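You operate a simulated robot arm through the tools that you are given. There is no shell and no other tool.

Carry out the task below with a simulated two-armed robot. There is one attempt and no reset: what you move stays moved.

JOB
Test the torch on low, then full flame, then shut it off.
Fine: stand the black mat in the grey channel before you light it on low, and leave it there.

Only the result counts: the job must be done as asked and must still hold three seconds after the hand-in. Knocking over, shifting, dropping, spilling or breaking anything else fails it.

ROBOT AND FRAMES
Two 7-joint arms with fingered hands on one trunk that stands fixed in place. Base frame: the origin is at the foot of the trunk, x ahead of it, y to its left, z up. Readings come in mm, degrees, newtons and seconds.
The left shoulder is at [70, 139, 1108], the right one opposite. With the tool pointing down near the work surface each hand reaches from about 460 to 840 mm from the base axis, measured 20 degrees to its own side. Payload 3.9 kg a hand.
Tool frame (each hand has its own): the origin (TCP) lies between the finger pads and is the grasp point; the fingertips stand 29 mm ahead of it; z points along the fingers, y is the line along which they close. The gripper opens to 100 mm; its body begins 34 mm behind the TCP. The gripper is a hand of 5 fingers: y runs from the thumb to the fingers, the wrist lies at [-15, -105, -177] in the tool frame, and closing takes about 1.5 s.
Orientation is that of the tool frame in the base frame, as a unit quaternion [w, x, y, z]. With the fingers straight down and the wrist toward the robot, the tool's x, y and z point along [0, 1, 0], [1, 0, 0] and [0, 0, -1] of the base frame.

CONTROLS
- The arms move only by the tool apply_moves. It takes "left_steps", "right_steps" or both (then of equal length, played together; a hand with none holds still); each is a list that holds one entry, the list of rows, each a list of 7 numbers: the shift along the tool's x, y, z in cm, then the turn, a rotation vector about the tool's x, y, z in degrees, then the finger opening in cm, from 0 to 10. In form: [[[tx, ty, tz, wx, wy, wz, claw], ...]]. A call has 1 to 20 rows; each row is the pose to reach, as a shift and turn from the pose commanded when the call began, along the tool's axes at that moment. Each row takes 0.2 s and may step no farther than 50 mm and 8.6 degrees from the row before; otherwise, or with a gripper value out of range, the whole call is refused. Where a pose cannot be reached the arm comes as near as it can. A force on the tool above 40 N (or 10 N above the force at the start of the call, whichever is more), or a blocked arm, ends the call early, and 0.2 s more pass. The fingers move at their own pace (about 153 mm/s each) and stop on an object; they squeeze with about 28 N. The grip force told is the motor's: it shows also when the fingers shut on nothing. Time passes only in rows, and 0.2 s behind the last, so rows that repeat a pose let the fingers close. The reply holds the time, the measured pose of the TCP, the force on the tool along the base axes, the opening and the grip force, in the units named above and with some noise, with the torque about the TCP (base axes, N m) and any sound that the robot's microphone picked up, and new pictures: "show" is both (left out), scene, wrist or none (wrist: the cameras of the hands that moved).
- Cameras (640 x 400 px; columns grow to the right, rows downward): "scene" is now at [119.7, 54.1, 1442.5]; the picture's right is [0.67, -0.74, 0.00], its down [-0.34, -0.31, -0.89] and it looks along [0.66, 0.59, -0.46] (base axes); focal length 214 px, centre (320, 200). "left" rides on the left gripper at [-66, -86, -121] in its tool frame; the picture's right is [-0.76, -0.31, 0.58], its down [0.59, -0.70, 0.40] and it looks along [0.28, 0.64, 0.71] (tool axes); focal length 247 px, centre (320, 200). "right" rides on the right gripper at [66, -86, -121] in its tool frame; the picture's right is [-0.76, 0.31, -0.58], its down [-0.59, -0.70, 0.40] and it looks along [-0.28, 0.64, 0.71] (tool axes); focal length 247 px, centre (320, 200). There is no depth. A picture from a camera that has moved, and an enlarged one, comes with that camera's place and axes in the base frame and with its lens. The place of the scene camera against the robot may be out by one fixed shift of up to 12 mm in any direction.
- move_column(by): slides the trunk up (or, below 0, down) by that many mm; the arms and the scene camera ride with it, the base frame stays. It gives what a move gives, with no picture.
- grasp_type(shape, hand): the hand has 5 fingers and takes this shape, open, in about a second: jaw (thumb against the fingers, like two jaws); tri (thumb and two fingers); tip (a fingertip pinch); poke (one finger out to press); point (the index stretched); flat (the hand flat); cup (the hand cupped); fist (a fist). The gripper value then closes the fingers along that shape, each until it touches; the sizes above hold for jaw. It gives what a move gives, with no picture.
- pan_tilt(pan, tilt): turns the head with the scene camera to pan (to the left, within 86 degrees either way) and tilt (down, from -29 to 69), counted from straight ahead of the robot. It gives what a move gives, and a new picture of the scene camera.
- enlarge(camera, box): a new picture of the part [left, top, right, bottom] of that camera's present view, enlarged. No time passes.
- job_done(): hands the job in; it is judged then, once.

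Nothing tells you positions but the pictures and the camera data. Unless the task says otherwise, let go and move clear before handing in.

The tools are called after "Request:" by a JSON object that holds its "op" and its "data". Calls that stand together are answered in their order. apply_moves: Moves the arms, as the interface text tells. Its arguments: {"type":"object","properties":{"left_steps":{"type":"array"},"right_steps":{"type":"array"},"show":{"type":"string","enum":["both","scene","wrist","none"]}},"required":[]} The other tools are called the same way: move_column (by) moves the trunk up or down; grasp_type (shape, hand) gives the hand a shape; pan_tilt (pan, tilt) turns the head that bears the scene camera; enlarge (camera, box) takes an enlarged picture of a part of a camera's view; job_done () hands the job in.

At the start:

```text
time_s: 0.0
left_tcp_pos: [242.9, 517.0, 1401.1]
left_orientation: [0.0, 0.394, 0.919, 0.001]
left_contact_force: [0.2, -0.1, -0.2]
left_ft_torque: [-0.02, 0.02, 0.01]
left_width: 99.8
left_finger_force: 0.0
left_shape: jaw
right_tcp_pos: [415.9, 118.7, 1369.6]
right_orientation: [0.0, 0.393, 0.92, 0.001]
right_contact_force: [0.5, -0.1, 0.6]
right_ft_torque: [0.02, -0.01, -0.02]
right_width: 100.1
right_finger_force: 0.0
right_shape: jaw
trunk travel left (down, up): [-750.0, 90.0]
head pan, tilt (commanded): [42.1, 27.6]
```

scene: 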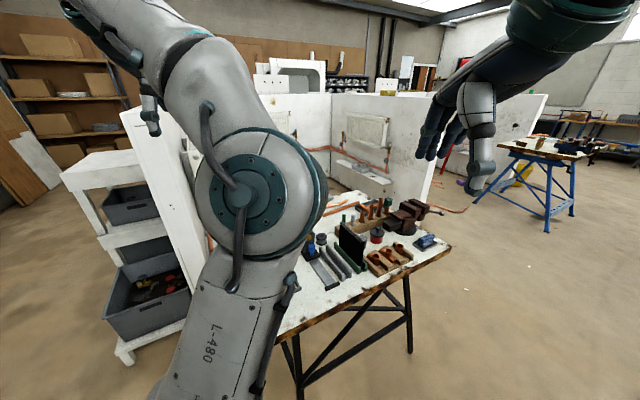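
right: 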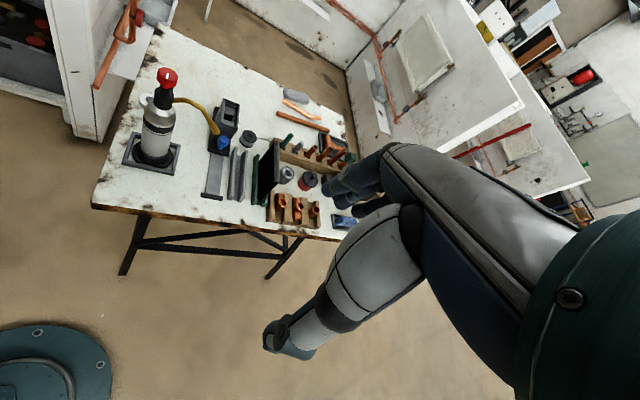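
left: 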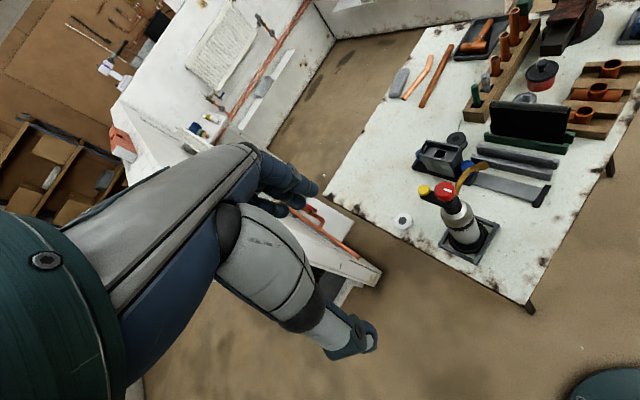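

I see a workbench with a gas torch (canister with red knob, in a grey tray), a hose, a black mat standing in a green holder, and grey channels. I'll look closer at each view before moving anything.

Request:
{"op": "enlarge", "data": {"camera": "left", "box": [380, 60, 640, 300]}}

Request:
{"op": "enlarge", "data": {"camera": "right", "box": [90, 40, 370, 240]}}

Request:
{"op": "enlarge", "data": {"camera": "scene", "box": [260, 180, 460, 340]}}

```text
1.67 times, centred on (510, 180) of left
camera zoom: at [226.4, 410.0, 1522.3], right [0.3, -0.76, -0.58], down [-0.92, -0.06, -0.4], along [0.27, 0.65, -0.71], focal length 412 px, centre (3, 233)
```

zoom: 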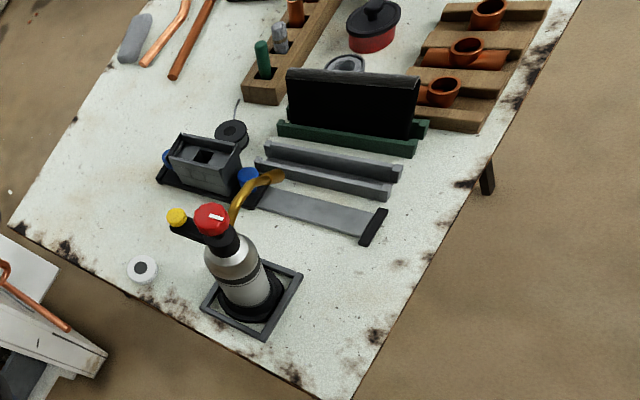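

```text
2.00 times, centred on (230, 140) of right
camera zoom: at [310.4, 107.5, 1490.0], right [0.74, -0.34, 0.58], down [-0.1, -0.91, -0.4], along [0.66, 0.24, -0.71], focal length 494 px, centre (500, 320)
```

zoom: 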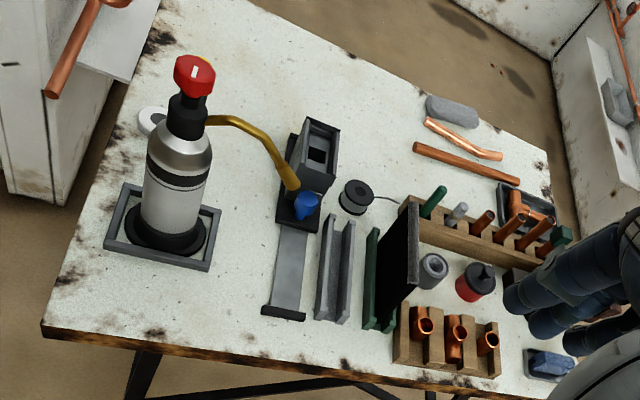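

```text
2.50 times, centred on (360, 260) of scene
camera zoom: at [119.7, 54.1, 1442.5], right [0.67, -0.74, 0.0], down [-0.34, -0.31, -0.89], along [0.66, 0.59, -0.46], focal length 536 px, centre (220, 50)
```

zoom: 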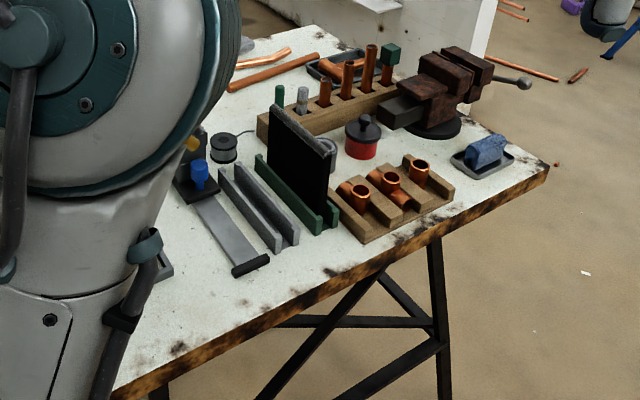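

The torch stands at roughly (425, 525) with its knob top near z≈1096, and the mat is in the green channel at about (700, 430). The grey channel is beside it on the robot's side. I'll zoom in further on the knob, the nozzle and the channels.

Request:
{"op": "enlarge", "data": {"camera": "right", "box": [140, 60, 200, 100]}}

Request:
{"op": "enlarge", "data": {"camera": "left", "box": [400, 130, 560, 230]}}

Request:
{"op": "enlarge", "data": {"camera": "right", "box": [190, 90, 330, 210]}}

Request:
{"op": "enlarge", "data": {"camera": "left", "box": [470, 60, 640, 180]}}

```text
10.00 times, centred on (170, 80) of right
camera zoom: at [310.4, 107.5, 1490.0], right [0.74, -0.34, 0.58], down [-0.1, -0.91, -0.4], along [0.66, 0.24, -0.71], focal length 2470 px, centre (1820, 1400)
```

zoom: 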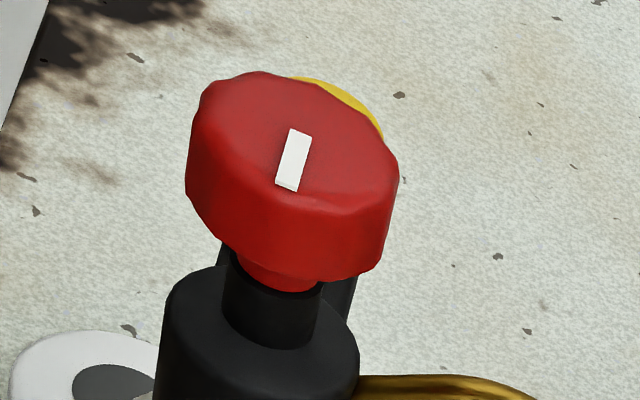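

```text
4.00 times, centred on (480, 180) of left
camera zoom: at [226.4, 410.0, 1522.3], right [0.3, -0.76, -0.58], down [-0.92, -0.06, -0.4], along [0.27, 0.65, -0.71], focal length 988 px, centre (-320, 280)
```

zoom: 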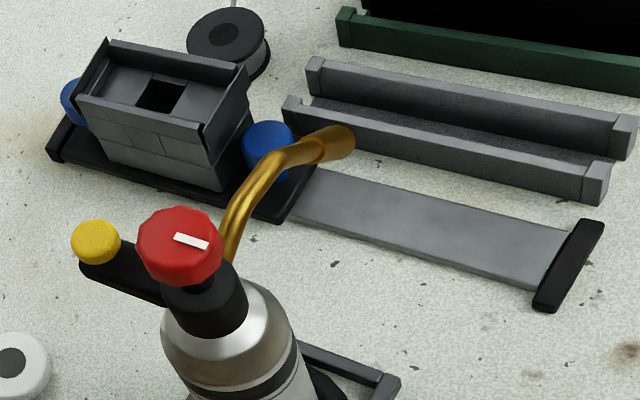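

```text
3.33 times, centred on (260, 150) of right
camera zoom: at [310.4, 107.5, 1490.0], right [0.74, -0.34, 0.58], down [-0.1, -0.91, -0.4], along [0.66, 0.24, -0.71], focal length 823 px, centre (520, 367)
```

zoom: 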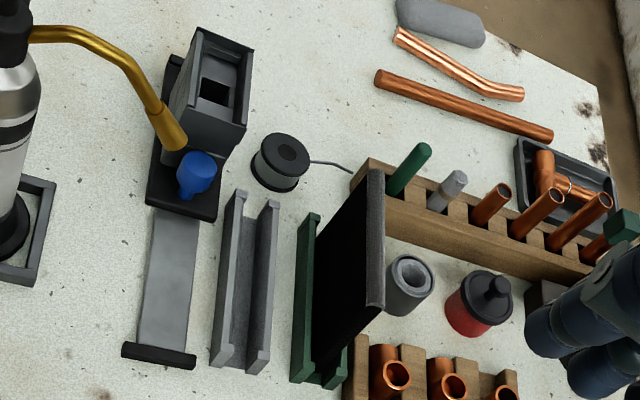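

```text
3.33 times, centred on (555, 120) of left
camera zoom: at [226.4, 410.0, 1522.3], right [0.3, -0.76, -0.58], down [-0.92, -0.06, -0.4], along [0.27, 0.65, -0.71], focal length 823 px, centre (-463, 467)
```

zoom: 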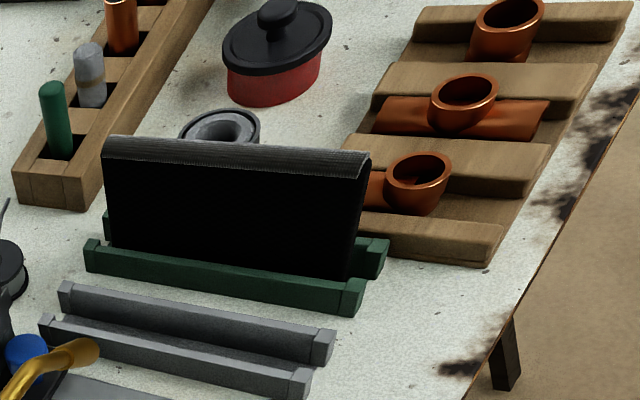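

The torch has a red knob with a white pointer on top, a yellow igniter button beside it, and a brass neck whose nozzle aims at the mat area. The job takes the left hand, so I'll swing it high over the bench, square it to the channels and look again.

Request:
{"op": "apply_moves", "data": {"left_steps": [[[-2.7, 1.8, 0, 0, 0, 5.5, 10], [-5.4, 3.6, 0, 0, 0, 11, 10], [-8.1, 5.4, 0, 0, 0, 16.5, 10], [-10.8, 7.2, 0, 0, 0, 22, 10], [-13.5, 9.0, 0.5, 0, 0, 27.5, 10], [-16.2, 10.8, 1, 0, 0, 33, 10], [-18.9, 12.6, 2, 0, 0, 38.5, 10], [-21.6, 14.4, 3, 0, 0, 44, 10], [-23.5, 16.2, 4, 0, 0, 49.5, 10], [-24.5, 17.5, 5, 0, 0, 55, 10], [-25, 18, 5, 0, 0, 60, 10], [-25, 18, 5, 0, 0, 63, 10]]], "show": "both"}}

```text
time_s: 2.6
left_tcp_pos: [541.5, 444.4, 1347.8]
left_orientation: [-0.001, 0.808, 0.589, 0.001]
left_contact_force: [0.7, 0.1, 0.0]
left_ft_torque: [0.0, -0.03, -0.01]
left_width: 99.8
left_finger_force: 0.1
left_shape: jaw
left hand out of reach, approached as far as the arm can: row 11, 12
right_tcp_pos: [415.7, 117.7, 1369.0]
right_orientation: [0.0, 0.393, 0.919, 0.001]
right_contact_force: [1.1, 0.1, -0.4]
right_ft_torque: [0.02, 0.01, 0.02]
right_width: 99.8
right_finger_force: 0.1
right_shape: jaw
trunk travel left (down, up): [-750.0, 90.0]
head pan, tilt (commanded): [42.1, 27.6]
camera scene: at [120.1, 52.5, 1442.6], right [0.67, -0.74, 0.0], down [-0.34, -0.31, -0.89], along [0.66, 0.59, -0.46], focal length 214 px, centre (320, 200)
camera left: at [439.7, 407.8, 1468.5], right [-0.52, -0.62, -0.58], down [-0.49, 0.78, -0.4], along [0.7, 0.07, -0.71], focal length 247 px, centre (320, 200)
```

scene: 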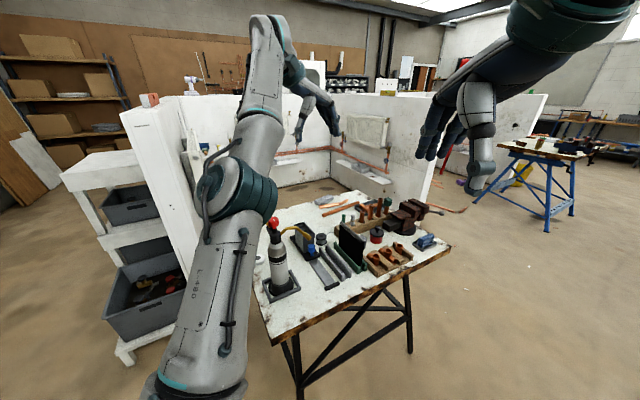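
left: 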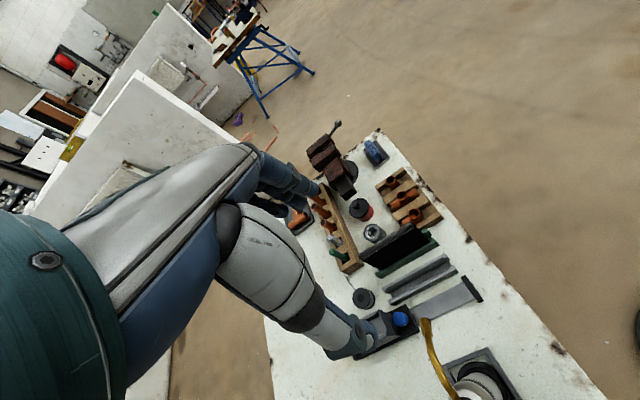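

The arm is over the bench and the torch can be seen past the elbow. I'll zoom both cameras for accurate positions.

Request:
{"op": "enlarge", "data": {"camera": "scene", "box": [250, 190, 410, 310]}}

Request:
{"op": "enlarge", "data": {"camera": "left", "box": [320, 160, 500, 340]}}

Request:
{"op": "enlarge", "data": {"camera": "right", "box": [190, 80, 350, 220]}}

```text
3.33 times, centred on (330, 250) of scene
camera zoom: at [120.1, 52.5, 1442.6], right [0.67, -0.74, 0.0], down [-0.34, -0.31, -0.89], along [0.66, 0.59, -0.46], focal length 715 px, centre (287, 33)
```

zoom: 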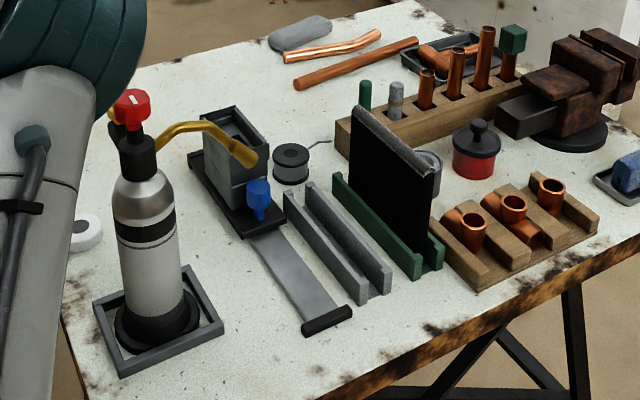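

```text
2.22 times, centred on (410, 250) of left
camera zoom: at [439.7, 407.8, 1468.5], right [-0.52, -0.62, -0.58], down [-0.49, 0.78, -0.4], along [0.7, 0.07, -0.71], focal length 549 px, centre (120, 89)
```

zoom: 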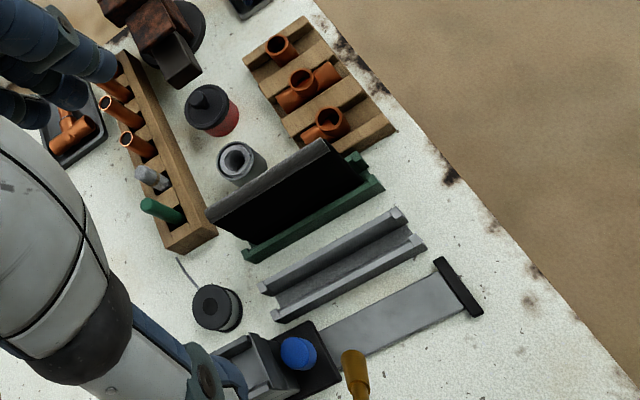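

```text
2.86 times, centred on (270, 150) of right
camera zoom: at [310.9, 105.8, 1490.0], right [0.74, -0.34, 0.58], down [-0.1, -0.91, -0.4], along [0.66, 0.24, -0.71], focal length 706 px, centre (463, 343)
```

zoom: 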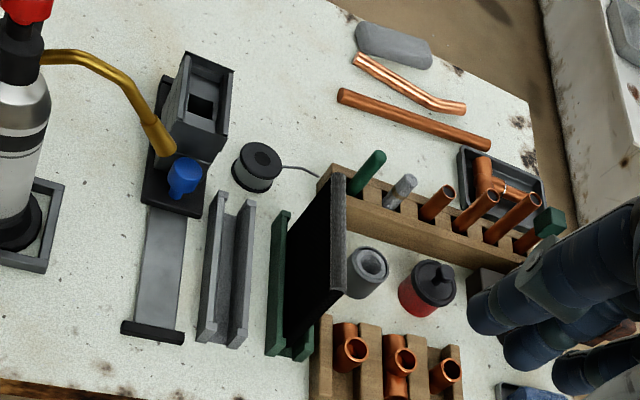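

The mat's top edge runs from about (728, 494) to (688, 365) at z≈940, and the bench yaw is about -17°. The grey channel lies ~73 mm back along the bench normal, near (638, 450). I'll move the left hand to above the mat.

Request:
{"op": "apply_moves", "data": {"left_steps": [[[0.4, 1.9, 3.4, 0, 0, 0, 10], [0.8, 3.8, 6.8, 0, 0, 0, 10], [1.2, 5.7, 10.2, 0, 0, 0, 10], [1.6, 7.6, 13.6, 0, 0, 0, 10], [2.1, 9.5, 17.0, 0, 0, 0, 10], [2.5, 11.4, 20.4, 0, 0, 0, 10], [2.9, 13.3, 23.5, 0, 0, 0, 10], [3.2, 14.5, 25.5, 0, 0, 0, 10]]], "show": "both"}}

```text
time_s: 4.4
left_tcp_pos: [688.7, 428.5, 1091.4]
left_orientation: [0.0, 0.816, 0.579, -0.001]
left_contact_force: [0.3, 0.2, -0.6]
left_ft_torque: [-0.03, -0.04, -0.02]
left_width: 99.7
left_finger_force: 0.0
left_shape: jaw
right_tcp_pos: [416.1, 121.2, 1370.0]
right_orientation: [0.0, 0.394, 0.919, 0.001]
right_contact_force: [0.1, 0.8, 0.8]
right_ft_torque: [-0.01, 0.0, -0.01]
right_width: 99.9
right_finger_force: 0.1
right_shape: jaw
trunk travel left (down, up): [-750.0, 90.0]
head pan, tilt (commanded): [42.1, 27.6]
camera scene: at [120.2, 55.0, 1442.5], right [0.67, -0.74, 0.0], down [-0.34, -0.31, -0.89], along [0.66, 0.59, -0.46], focal length 214 px, centre (320, 200)
camera left: at [586.2, 394.5, 1212.2], right [-0.54, -0.61, -0.58], down [-0.47, 0.79, -0.4], along [0.7, 0.05, -0.71], focal length 247 px, centre (320, 200)
```

scene: 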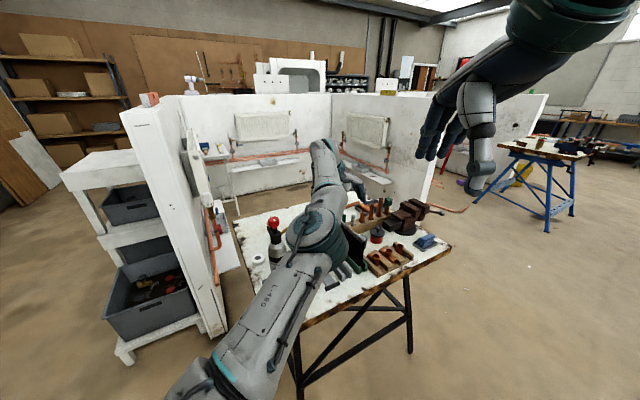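
left: 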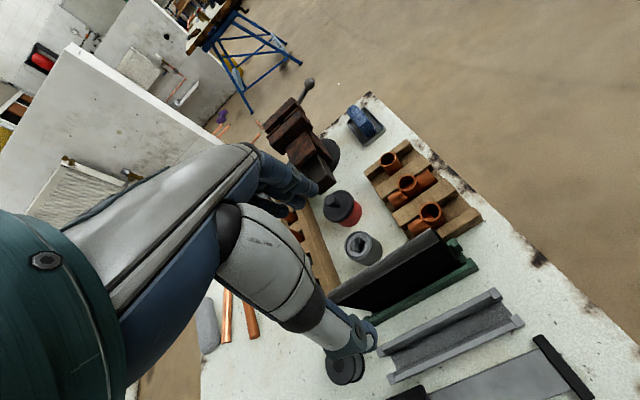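

Request:
{"op": "enlarge", "data": {"camera": "left", "box": [320, 210, 540, 400]}}

Request:
{"op": "enlarge", "data": {"camera": "right", "box": [200, 90, 320, 210]}}

Request:
{"op": "enlarge", "data": {"camera": "scene", "box": [250, 190, 410, 310]}}

```text
2.11 times, centred on (430, 305) of left
camera zoom: at [586.2, 394.5, 1212.2], right [-0.54, -0.61, -0.58], down [-0.47, 0.79, -0.4], along [0.7, 0.05, -0.71], focal length 520 px, centre (88, -21)
```

zoom: 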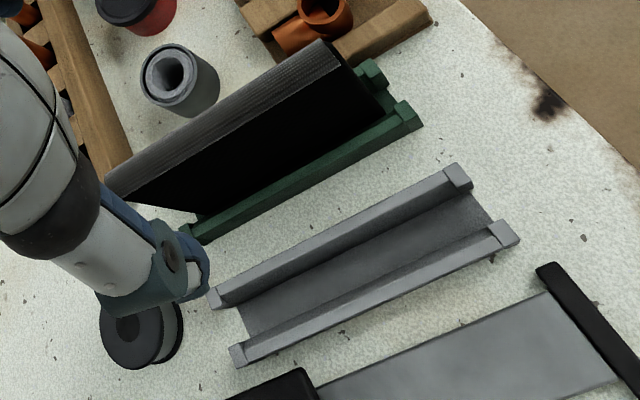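

```text
3.33 times, centred on (260, 150) of right
camera zoom: at [310.9, 108.5, 1489.8], right [0.74, -0.34, 0.58], down [-0.1, -0.91, -0.4], along [0.66, 0.24, -0.71], focal length 823 px, centre (520, 367)
```

zoom: 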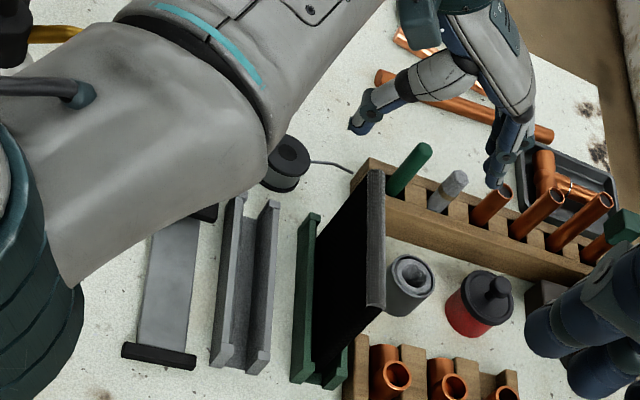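

```text
3.33 times, centred on (330, 250) of scene
camera zoom: at [120.2, 55.0, 1442.5], right [0.67, -0.74, 0.0], down [-0.34, -0.31, -0.89], along [0.66, 0.59, -0.46], focal length 715 px, centre (287, 33)
```

zoom: 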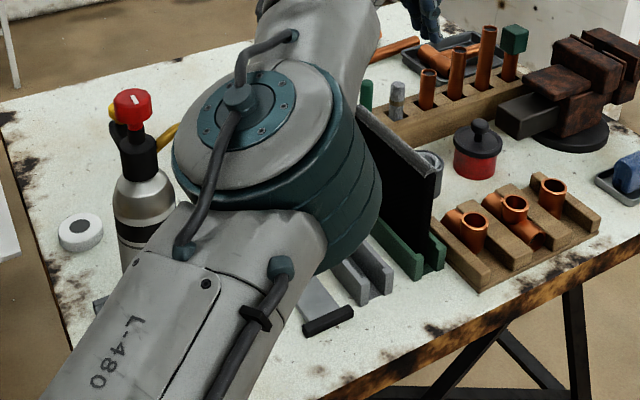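

The mat's top is about 19 mm thick, centred near (710, 430) with z≈930–940, and lined up with the tool (yaw ≈ -19°). I'll lower the hand to just above it and check the alignment.

Request:
{"op": "apply_moves", "data": {"left_steps": [[[0.2, 0.5, 2.5, 0, 0, 0, 10], [0.4, 1.0, 5.0, 0, 0, 0, 10], [0.6, 1.5, 7.5, 0, 0, 0, 10], [0.8, 1.9, 9.5, 0, 0, 0, 10]]], "show": "both"}}

Request:
{"op": "enlarge", "data": {"camera": "left", "box": [220, 150, 480, 400]}}

Request:
{"op": "enlarge", "data": {"camera": "right", "box": [200, 90, 320, 210]}}

```text
time_s: 5.4
left_tcp_pos: [709.1, 429.4, 997.8]
left_orientation: [0.0, 0.816, 0.578, 0.0]
left_contact_force: [0.5, 0.0, -0.5]
left_ft_torque: [-0.01, 0.0, -0.01]
left_width: 100.1
left_finger_force: 0.2
left_shape: jaw
right_tcp_pos: [416.4, 120.3, 1369.4]
right_orientation: [0.0, 0.393, 0.919, 0.001]
right_contact_force: [0.5, 0.3, -0.5]
right_ft_torque: [-0.02, -0.04, 0.03]
right_width: 99.7
right_finger_force: 0.1
right_shape: jaw
trunk travel left (down, up): [-750.0, 90.0]
head pan, tilt (commanded): [42.1, 27.6]
camera scene: at [120.5, 54.7, 1442.4], right [0.67, -0.74, 0.0], down [-0.34, -0.31, -0.89], along [0.66, 0.59, -0.46], focal length 214 px, centre (320, 200)
camera left: at [607.3, 395.2, 1118.3], right [-0.54, -0.61, -0.58], down [-0.47, 0.79, -0.4], along [0.7, 0.05, -0.71], focal length 247 px, centre (320, 200)
```

scene: 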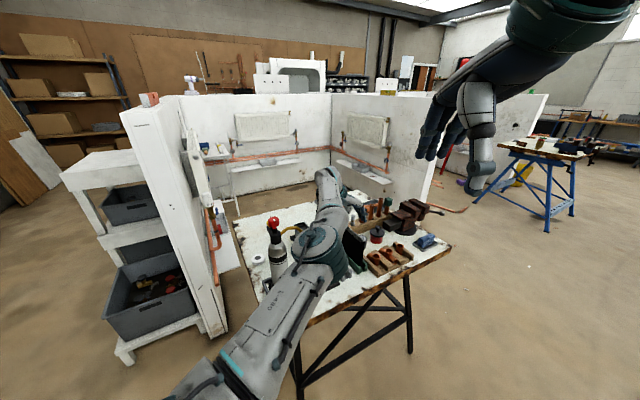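
left: 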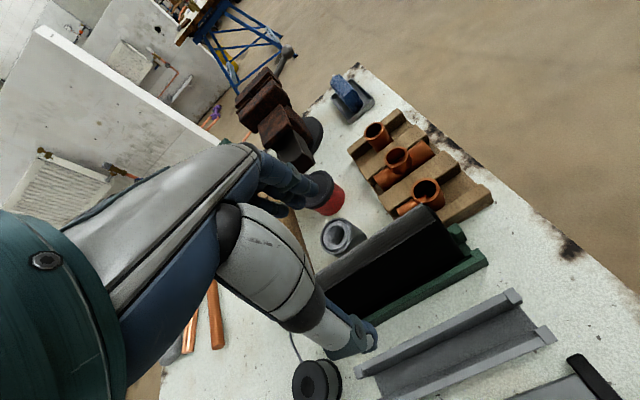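

```text
1.60 times, centred on (350, 275) of left
camera zoom: at [607.3, 395.2, 1118.3], right [-0.54, -0.61, -0.58], down [-0.47, 0.79, -0.4], along [0.7, 0.05, -0.71], focal length 395 px, centre (272, 80)
```

zoom: 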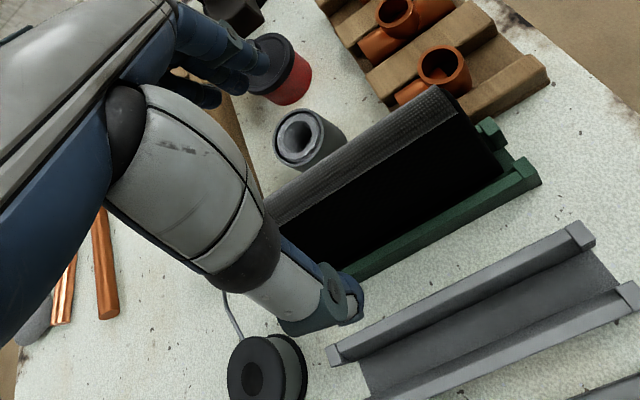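

```text
3.33 times, centred on (260, 150) of right
camera zoom: at [311.2, 108.2, 1489.7], right [0.74, -0.34, 0.58], down [-0.1, -0.91, -0.4], along [0.66, 0.24, -0.71], focal length 823 px, centre (520, 367)
```

zoom: 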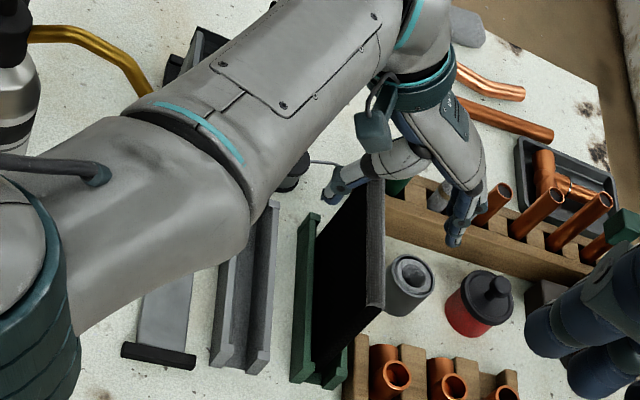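

The mat top projects where I estimated it, with thumb and fingers on either side. I'll descend so the pads straddle the top of the mat.

Request:
{"op": "apply_moves", "data": {"left_steps": [[[0, 0, 2, 0, 0, 0, 10], [0, 0, 4, 0, 0, 0, 10], [0, 0, 6, 0, 0, 0, 10], [0, 0, 8, 0, 0, 0, 10], [0, 0, 8.5, 0, 0, 0, 10]]], "show": "both"}}

Request:
{"op": "enlarge", "data": {"camera": "left", "box": [220, 150, 480, 400]}}

Request:
{"op": "enlarge", "data": {"camera": "right", "box": [200, 90, 320, 210]}}

```text
time_s: 6.6
left_tcp_pos: [708.5, 429.2, 912.5]
left_orientation: [0.0, 0.816, 0.577, 0.0]
left_contact_force: [-0.4, -0.4, 0.5]
left_ft_torque: [0.05, 0.02, 0.0]
left_width: 99.7
left_finger_force: 0.0
left_shape: jaw
right_tcp_pos: [416.4, 119.3, 1369.2]
right_orientation: [0.0, 0.394, 0.919, 0.001]
right_contact_force: [-0.7, 0.8, -0.4]
right_ft_torque: [0.01, -0.02, -0.01]
right_width: 99.7
right_finger_force: 0.0
right_shape: jaw
trunk travel left (down, up): [-750.0, 90.0]
head pan, tilt (commanded): [42.1, 27.6]
camera scene: at [119.5, 54.0, 1442.6], right [0.67, -0.74, 0.0], down [-0.34, -0.31, -0.89], along [0.66, 0.59, -0.46], focal length 214 px, centre (320, 200)
camera left: at [606.5, 395.9, 1033.1], right [-0.54, -0.61, -0.58], down [-0.47, 0.79, -0.4], along [0.7, 0.05, -0.71], focal length 247 px, centre (320, 200)
```

scene: 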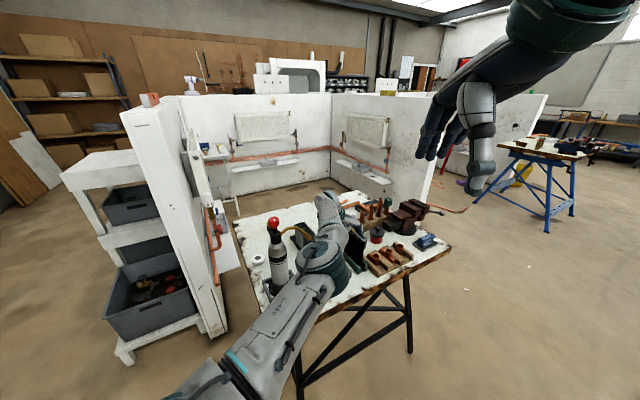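
left: 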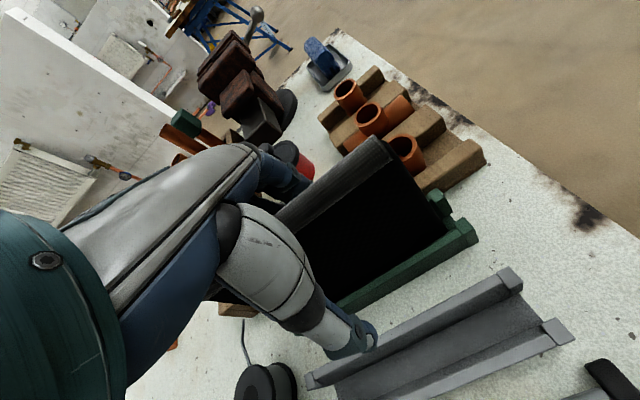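

```text
1.60 times, centred on (350, 275) of left
camera zoom: at [606.5, 395.9, 1033.1], right [-0.54, -0.61, -0.58], down [-0.47, 0.79, -0.4], along [0.7, 0.05, -0.71], focal length 395 px, centre (272, 80)
```

zoom: 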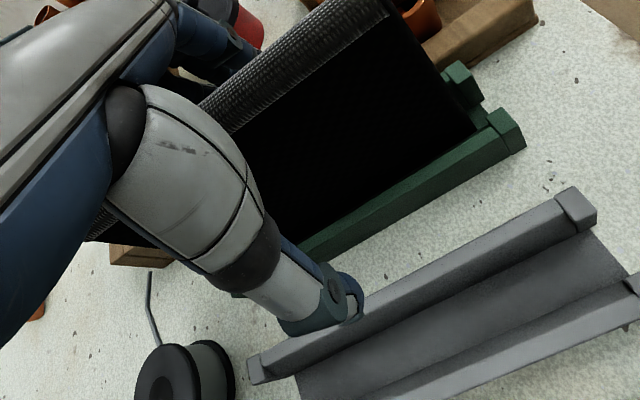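

```text
3.33 times, centred on (260, 150) of right
camera zoom: at [310.2, 107.4, 1490.0], right [0.74, -0.34, 0.58], down [-0.1, -0.91, -0.4], along [0.66, 0.24, -0.71], focal length 823 px, centre (520, 367)
```

zoom: 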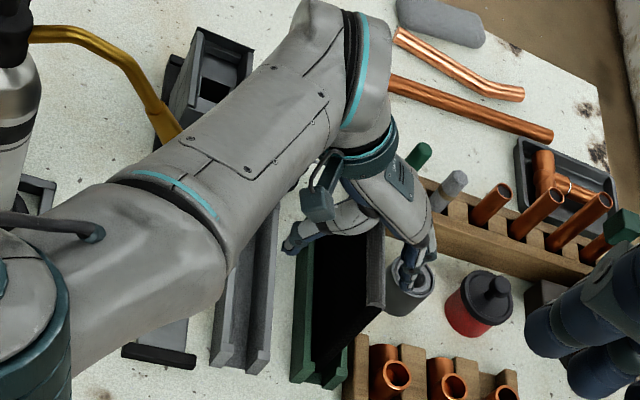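

The hand straddles the mat with no contact. I'm closing the fingers now.

Request:
{"op": "apply_moves", "data": {"left_steps": [[[0, 0, 0, 0, 0, 0, 7], [0, 0, 0, 0, 0, 0, 5], [0, 0, 0, 0, 0, 0, 3.5], [0, 0, 0, 0, 0, 0, 2.5], [0, 0, 0, 0, 0, 0, 1.5], [0, 0, 0, 0, 0, 0, 0.5], [0, 0, 0, 0, 0, 0, 0], [0, 0, 0, 0, 0, 0, 0], [0, 0, 0, 0, 0, 0, 0], [0, 0, 0, 0, 0, 0, 0]]], "show": "both"}}

Request:
{"op": "enlarge", "data": {"camera": "left", "box": [220, 150, 480, 400]}}

Request:
{"op": "enlarge", "data": {"camera": "right", "box": [200, 90, 320, 210]}}

```text
time_s: 8.8
left_tcp_pos: [708.3, 430.9, 913.0]
left_orientation: [0.0, 0.816, 0.578, 0.0]
left_contact_force: [0.6, -0.5, -0.2]
left_ft_torque: [0.0, 0.01, -0.14]
left_width: 10.1
left_finger_force: 28.3
left_shape: jaw
right_tcp_pos: [416.4, 120.1, 1369.1]
right_orientation: [0.001, 0.394, 0.919, 0.0]
right_contact_force: [1.1, 0.5, -0.4]
right_ft_torque: [-0.01, 0.01, 0.02]
right_width: 99.6
right_finger_force: 0.0
right_shape: jaw
trunk travel left (down, up): [-750.0, 90.0]
head pan, tilt (commanded): [42.1, 27.6]
camera scene: at [119.9, 54.2, 1442.5], right [0.67, -0.74, 0.0], down [-0.34, -0.31, -0.89], along [0.66, 0.59, -0.46], focal length 214 px, centre (320, 200)
camera left: at [606.8, 396.1, 1033.2], right [-0.54, -0.61, -0.58], down [-0.47, 0.79, -0.4], along [0.7, 0.05, -0.71], focal length 247 px, centre (320, 200)
```

scene: 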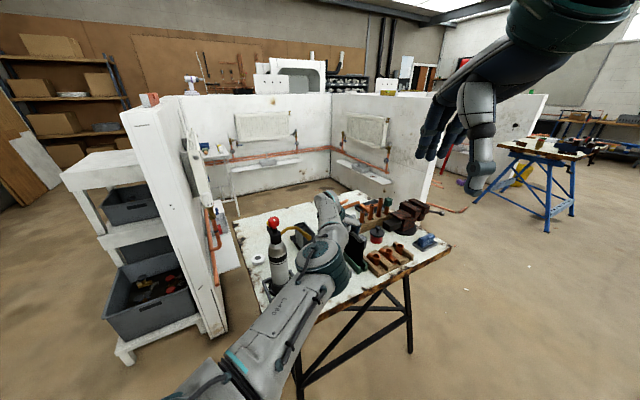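
left: 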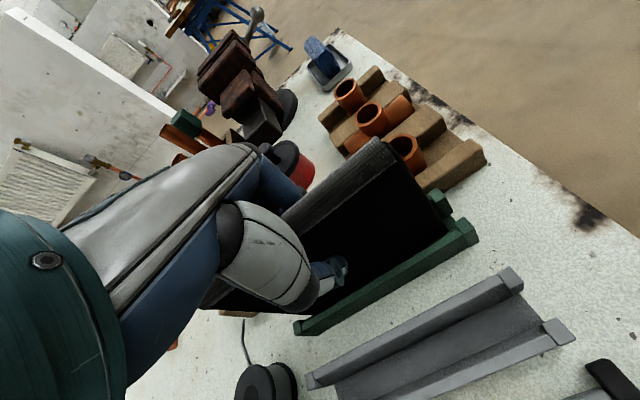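

```text
1.60 times, centred on (350, 275) of left
camera zoom: at [606.8, 396.1, 1033.2], right [-0.54, -0.61, -0.58], down [-0.47, 0.79, -0.4], along [0.7, 0.05, -0.71], focal length 395 px, centre (272, 80)
```

zoom: 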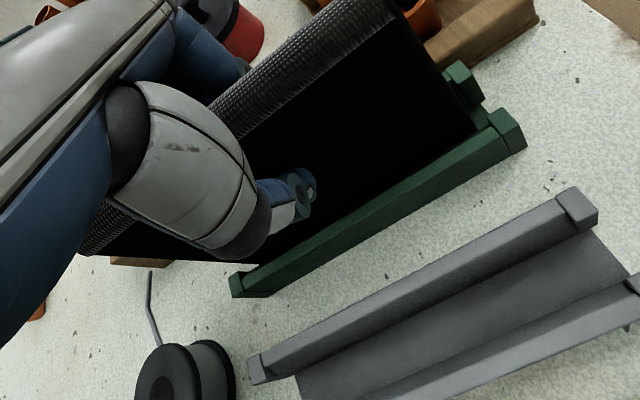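

```text
3.33 times, centred on (260, 150) of right
camera zoom: at [310.6, 107.6, 1489.9], right [0.74, -0.34, 0.58], down [-0.1, -0.91, -0.4], along [0.66, 0.24, -0.71], focal length 823 px, centre (520, 367)
```

zoom: 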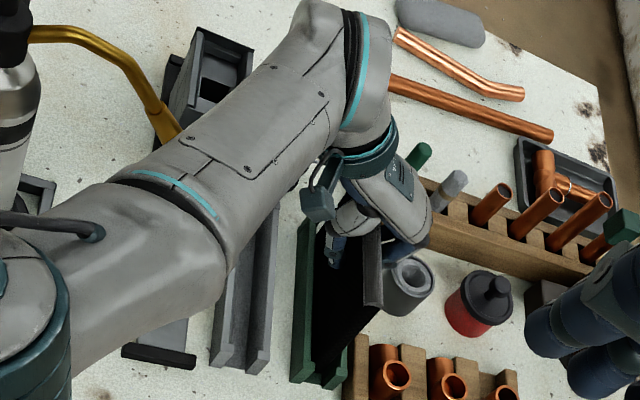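

The mat is gripped (10 mm wide at 28 N). I'll lift it straight up, clear of the rails.

Request:
{"op": "apply_moves", "data": {"left_steps": [[[0, 0, -0.5, 0, 0, 0, 0], [0, 0, -1.0, 0, 0, 0, 0], [0, 0, -1.7, 0, 0, 0, 0], [0, 0, -2.5, 0, 0, 0, 0], [0, 0, -3.5, 0, 0, 0, 0], [0, 0, -4.5, 0, 0, 0, 0], [0, 0, -5.5, 0, 0, 0, 0], [0, 0, -5.5, 0, 0, 0, 0]]], "show": "both"}}

Request:
{"op": "enlarge", "data": {"camera": "left", "box": [220, 150, 480, 400]}}

Request:
{"op": "enlarge", "data": {"camera": "right", "box": [200, 90, 320, 210]}}

```text
time_s: 10.6
left_tcp_pos: [708.4, 430.5, 967.7]
left_orientation: [0.0, 0.816, 0.578, -0.001]
left_contact_force: [-0.6, -0.2, -1.1]
left_ft_torque: [0.0, 0.0, 0.01]
left_width: 10.2
left_finger_force: 27.6
left_shape: jaw
right_tcp_pos: [417.5, 120.1, 1370.3]
right_orientation: [0.0, 0.393, 0.919, 0.001]
right_contact_force: [0.6, 0.4, 0.3]
right_ft_torque: [0.01, 0.0, -0.01]
right_width: 99.7
right_finger_force: 0.0
right_shape: jaw
trunk travel left (down, up): [-750.0, 90.0]
head pan, tilt (commanded): [42.1, 27.6]
camera scene: at [120.2, 54.4, 1442.5], right [0.67, -0.74, 0.0], down [-0.34, -0.31, -0.89], along [0.66, 0.59, -0.46], focal length 214 px, centre (320, 200)
camera left: at [606.0, 396.4, 1088.7], right [-0.54, -0.61, -0.58], down [-0.47, 0.79, -0.4], along [0.7, 0.05, -0.71], focal length 247 px, centre (320, 200)
```

scene: 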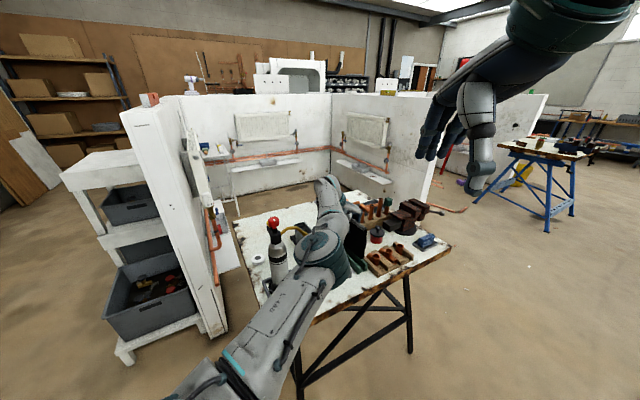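
left: 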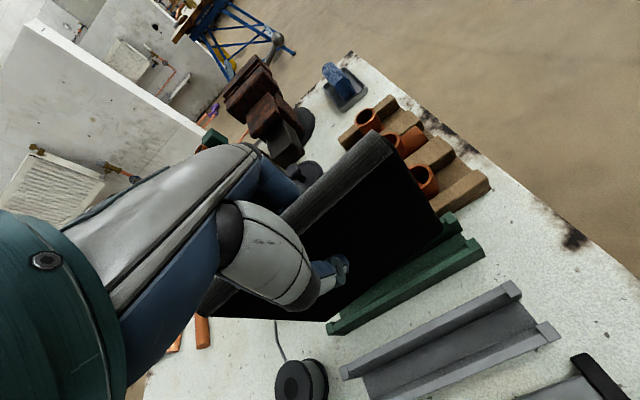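

```text
1.60 times, centred on (350, 275) of left
camera zoom: at [606.0, 396.4, 1088.7], right [-0.54, -0.61, -0.58], down [-0.47, 0.79, -0.4], along [0.7, 0.05, -0.71], focal length 395 px, centre (272, 80)
```

zoom: 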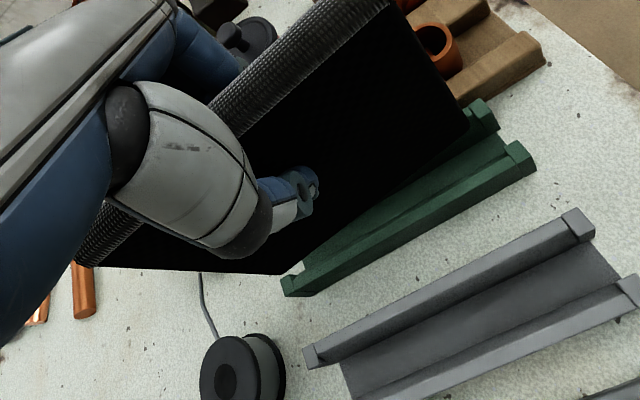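

```text
3.33 times, centred on (260, 150) of right
camera zoom: at [310.9, 107.8, 1489.8], right [0.74, -0.34, 0.58], down [-0.1, -0.91, -0.4], along [0.66, 0.24, -0.71], focal length 823 px, centre (520, 367)
```

zoom: 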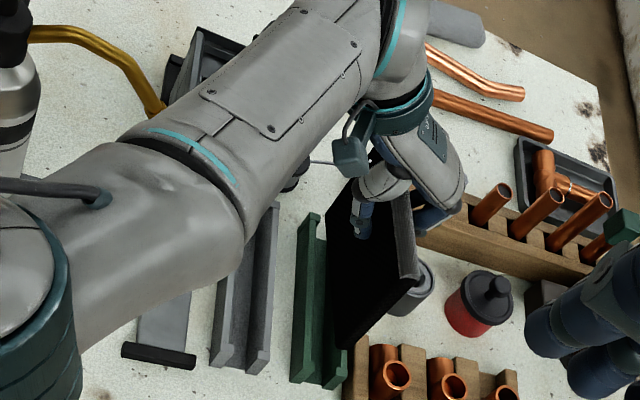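

The mat came up cleanly, and both channels are in view beneath it. I'll zoom in to measure the shift between green and grey precisely.

Request:
{"op": "enlarge", "data": {"camera": "left", "box": [420, 200, 580, 350]}}

Request:
{"op": "enlarge", "data": {"camera": "left", "box": [300, 270, 460, 400]}}

Request:
{"op": "enlarge", "data": {"camera": "right", "box": [210, 140, 290, 210]}}

```text
2.67 times, centred on (500, 275) of left
camera zoom: at [606.0, 396.4, 1088.7], right [-0.54, -0.61, -0.58], down [-0.47, 0.79, -0.4], along [0.7, 0.05, -0.71], focal length 659 px, centre (-160, 0)
```

zoom: 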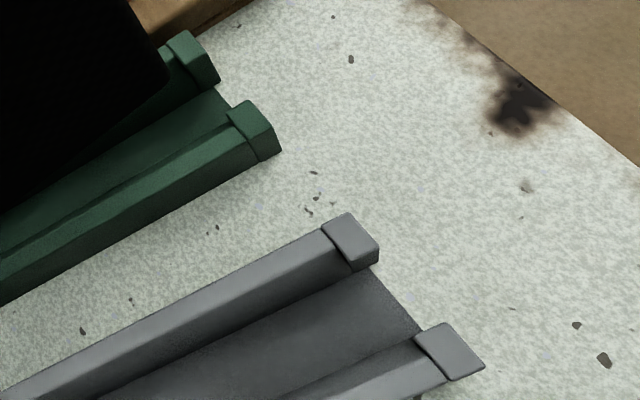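

```text
3.08 times, centred on (380, 335) of left
camera zoom: at [606.0, 396.4, 1088.7], right [-0.54, -0.61, -0.58], down [-0.47, 0.79, -0.4], along [0.7, 0.05, -0.71], focal length 760 px, centre (135, -215)
```

zoom: 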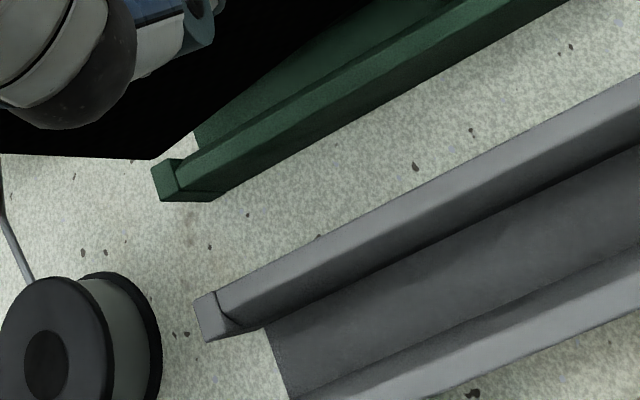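

```text
5.71 times, centred on (250, 175) of right
camera zoom: at [310.9, 107.8, 1489.8], right [0.74, -0.34, 0.58], down [-0.1, -0.91, -0.4], along [0.66, 0.24, -0.71], focal length 1411 px, centre (720, 343)
```

zoom: 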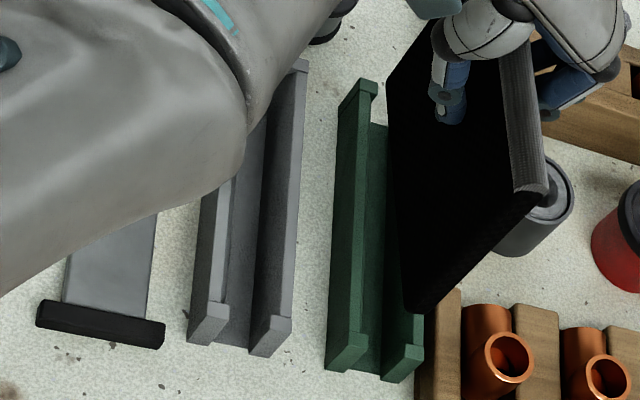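

Measured in one picture, the grey channel is about 79 mm from the green one along tool -y, with no lengthwise offset. The gripped mat looks yawed about 5° off the channels, so I'll move over the grey channel at this height, add a +5° turn about tool z, and check.

Request:
{"op": "apply_moves", "data": {"left_steps": [[[0, -1.0, 0, 0, 0, 1, 0], [0, -2.5, 0, 0, 0, 2, 0], [0, -4.0, 0, 0, 0, 3, 0], [0, -5.5, 0, 0, 0, 4, 0], [0, -7.0, 0, 0, 0, 5, 0], [0, -7.9, 0, 0, 0, 5, 0], [0, -7.9, 0, 0, 0, 5, 0]]], "show": "both"}}

Request:
{"op": "enlarge", "data": {"camera": "left", "box": [260, 200, 500, 400]}}

Request:
{"op": "enlarge", "data": {"camera": "right", "box": [210, 110, 290, 210]}}

Request:
{"op": "enlarge", "data": {"camera": "scene", "box": [250, 190, 410, 310]}}

```text
time_s: 12.2
left_tcp_pos: [633.5, 454.6, 969.1]
left_orientation: [0.0, 0.841, 0.542, 0.0]
left_contact_force: [0.0, -0.5, -1.5]
left_ft_torque: [0.01, -0.02, -0.01]
left_width: 9.9
left_finger_force: 27.9
left_shape: jaw
right_tcp_pos: [415.9, 119.8, 1369.1]
right_orientation: [0.0, 0.393, 0.92, 0.001]
right_contact_force: [0.2, 0.3, -0.8]
right_ft_torque: [-0.01, -0.01, 0.01]
right_width: 99.9
right_finger_force: 0.0
right_shape: jaw
trunk travel left (down, up): [-750.0, 90.0]
head pan, tilt (commanded): [42.1, 27.6]
camera scene: at [120.1, 54.2, 1442.5], right [0.67, -0.74, 0.0], down [-0.34, -0.31, -0.89], along [0.66, 0.59, -0.46], focal length 214 px, centre (320, 200)
camera left: at [529.2, 430.8, 1088.7], right [-0.59, -0.56, -0.58], down [-0.4, 0.83, -0.4], along [0.7, -0.01, -0.71], focal length 247 px, centre (320, 200)
```

scene: 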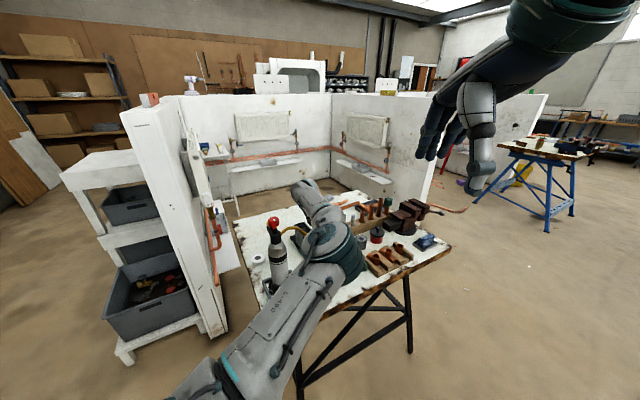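
left: 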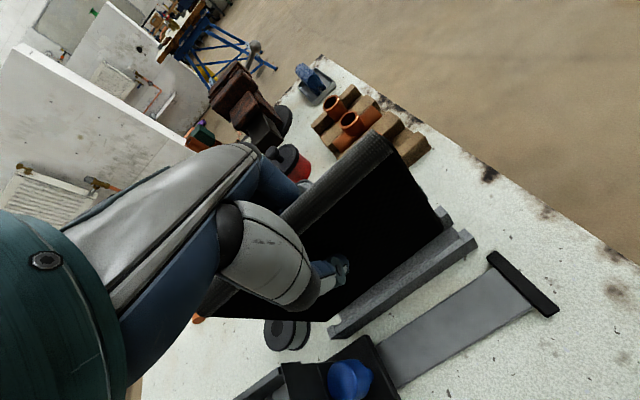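

```text
2.00 times, centred on (380, 300) of left
camera zoom: at [529.2, 430.8, 1088.7], right [-0.59, -0.56, -0.58], down [-0.4, 0.83, -0.4], along [0.7, -0.01, -0.71], focal length 494 px, centre (200, 0)
```

zoom: 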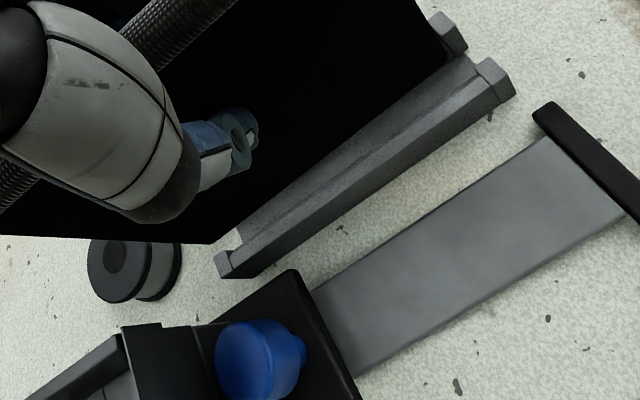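

```text
4.00 times, centred on (250, 160) of right
camera zoom: at [310.8, 107.6, 1489.8], right [0.74, -0.34, 0.58], down [-0.1, -0.91, -0.4], along [0.66, 0.24, -0.71], focal length 988 px, centre (600, 360)
```

zoom: 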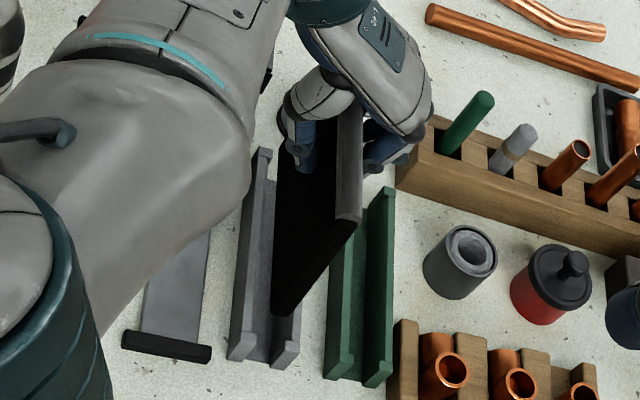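

```text
3.33 times, centred on (330, 250) of scene
camera zoom: at [120.1, 54.2, 1442.5], right [0.67, -0.74, 0.0], down [-0.34, -0.31, -0.89], along [0.66, 0.59, -0.46], focal length 715 px, centre (287, 33)
```

zoom: 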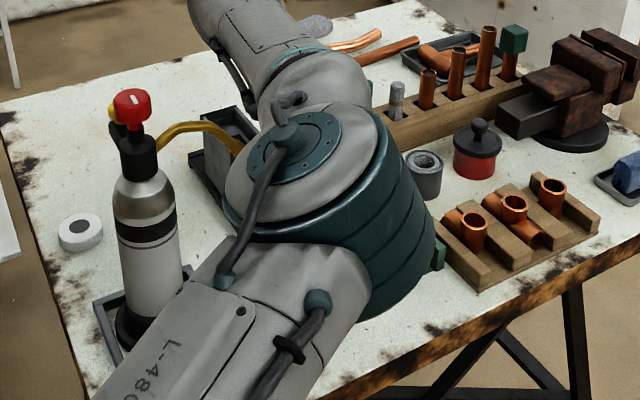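

Request:
{"op": "enlarge", "data": {"camera": "left", "box": [330, 210, 490, 340]}}

Request:
{"op": "enlarge", "data": {"camera": "right", "box": [225, 130, 275, 205]}}

```text
3.08 times, centred on (410, 275) of left
camera zoom: at [529.2, 430.8, 1088.7], right [-0.59, -0.56, -0.58], down [-0.4, 0.83, -0.4], along [0.7, -0.01, -0.71], focal length 760 px, centre (43, -31)
```

zoom: 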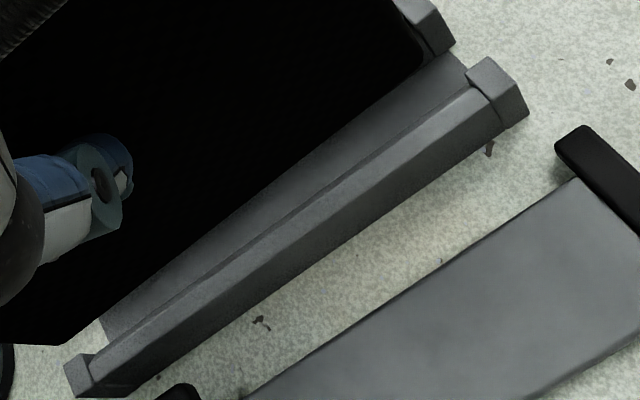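

```text
5.33 times, centred on (250, 168) of right
camera zoom: at [310.8, 107.6, 1489.8], right [0.74, -0.34, 0.58], down [-0.1, -0.91, -0.4], along [0.66, 0.24, -0.71], focal length 1317 px, centre (693, 373)
```

zoom: 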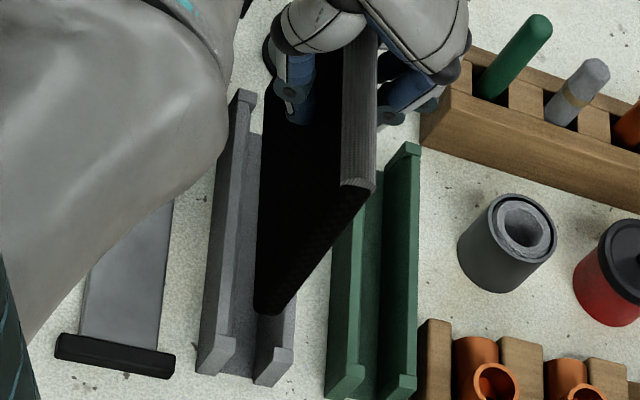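

Request:
{"op": "enlarge", "data": {"camera": "right", "box": [228, 150, 268, 205]}}

Request:
{"op": "enlarge", "data": {"camera": "left", "box": [400, 190, 490, 260]}}

Request:
{"op": "enlarge", "data": {"camera": "left", "box": [180, 260, 360, 370]}}

```text
7.27 times, centred on (248, 178) of right
camera zoom: at [310.8, 107.6, 1489.8], right [0.74, -0.34, 0.58], down [-0.1, -0.91, -0.4], along [0.66, 0.24, -0.71], focal length 1796 px, centre (844, 364)
```

zoom: 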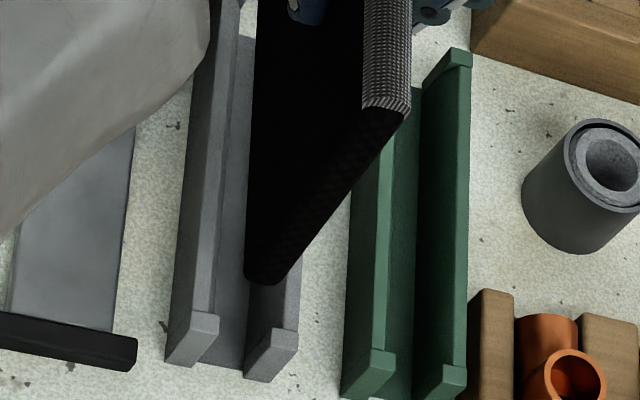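

```text
5.71 times, centred on (445, 225) of left
camera zoom: at [529.2, 430.8, 1088.7], right [-0.59, -0.56, -0.58], down [-0.4, 0.83, -0.4], along [0.7, -0.01, -0.71], focal length 1411 px, centre (-394, 57)
```

zoom: 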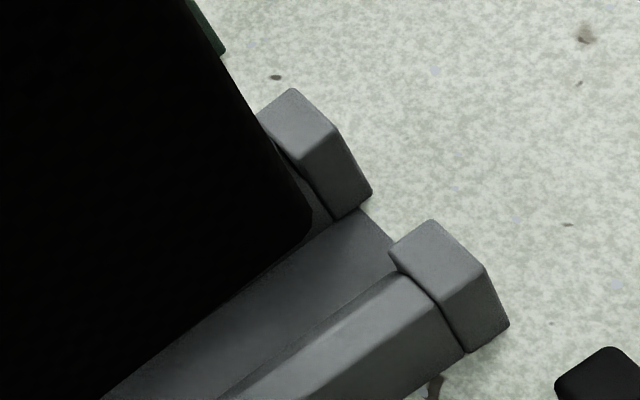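

```text
3.56 times, centred on (270, 315) of left
camera zoom: at [529.2, 430.8, 1088.7], right [-0.59, -0.56, -0.58], down [-0.4, 0.83, -0.4], along [0.7, -0.01, -0.71], focal length 878 px, centre (498, -209)
```

zoom: 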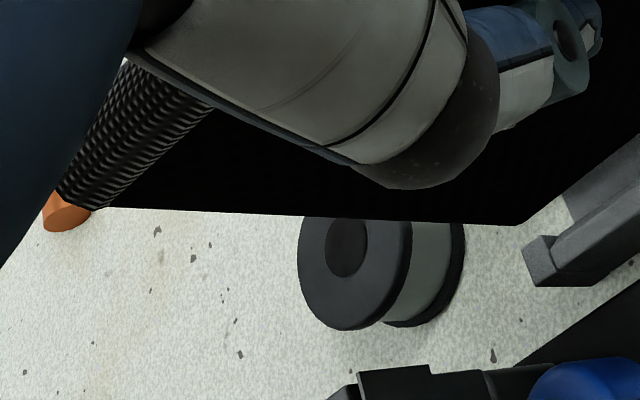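

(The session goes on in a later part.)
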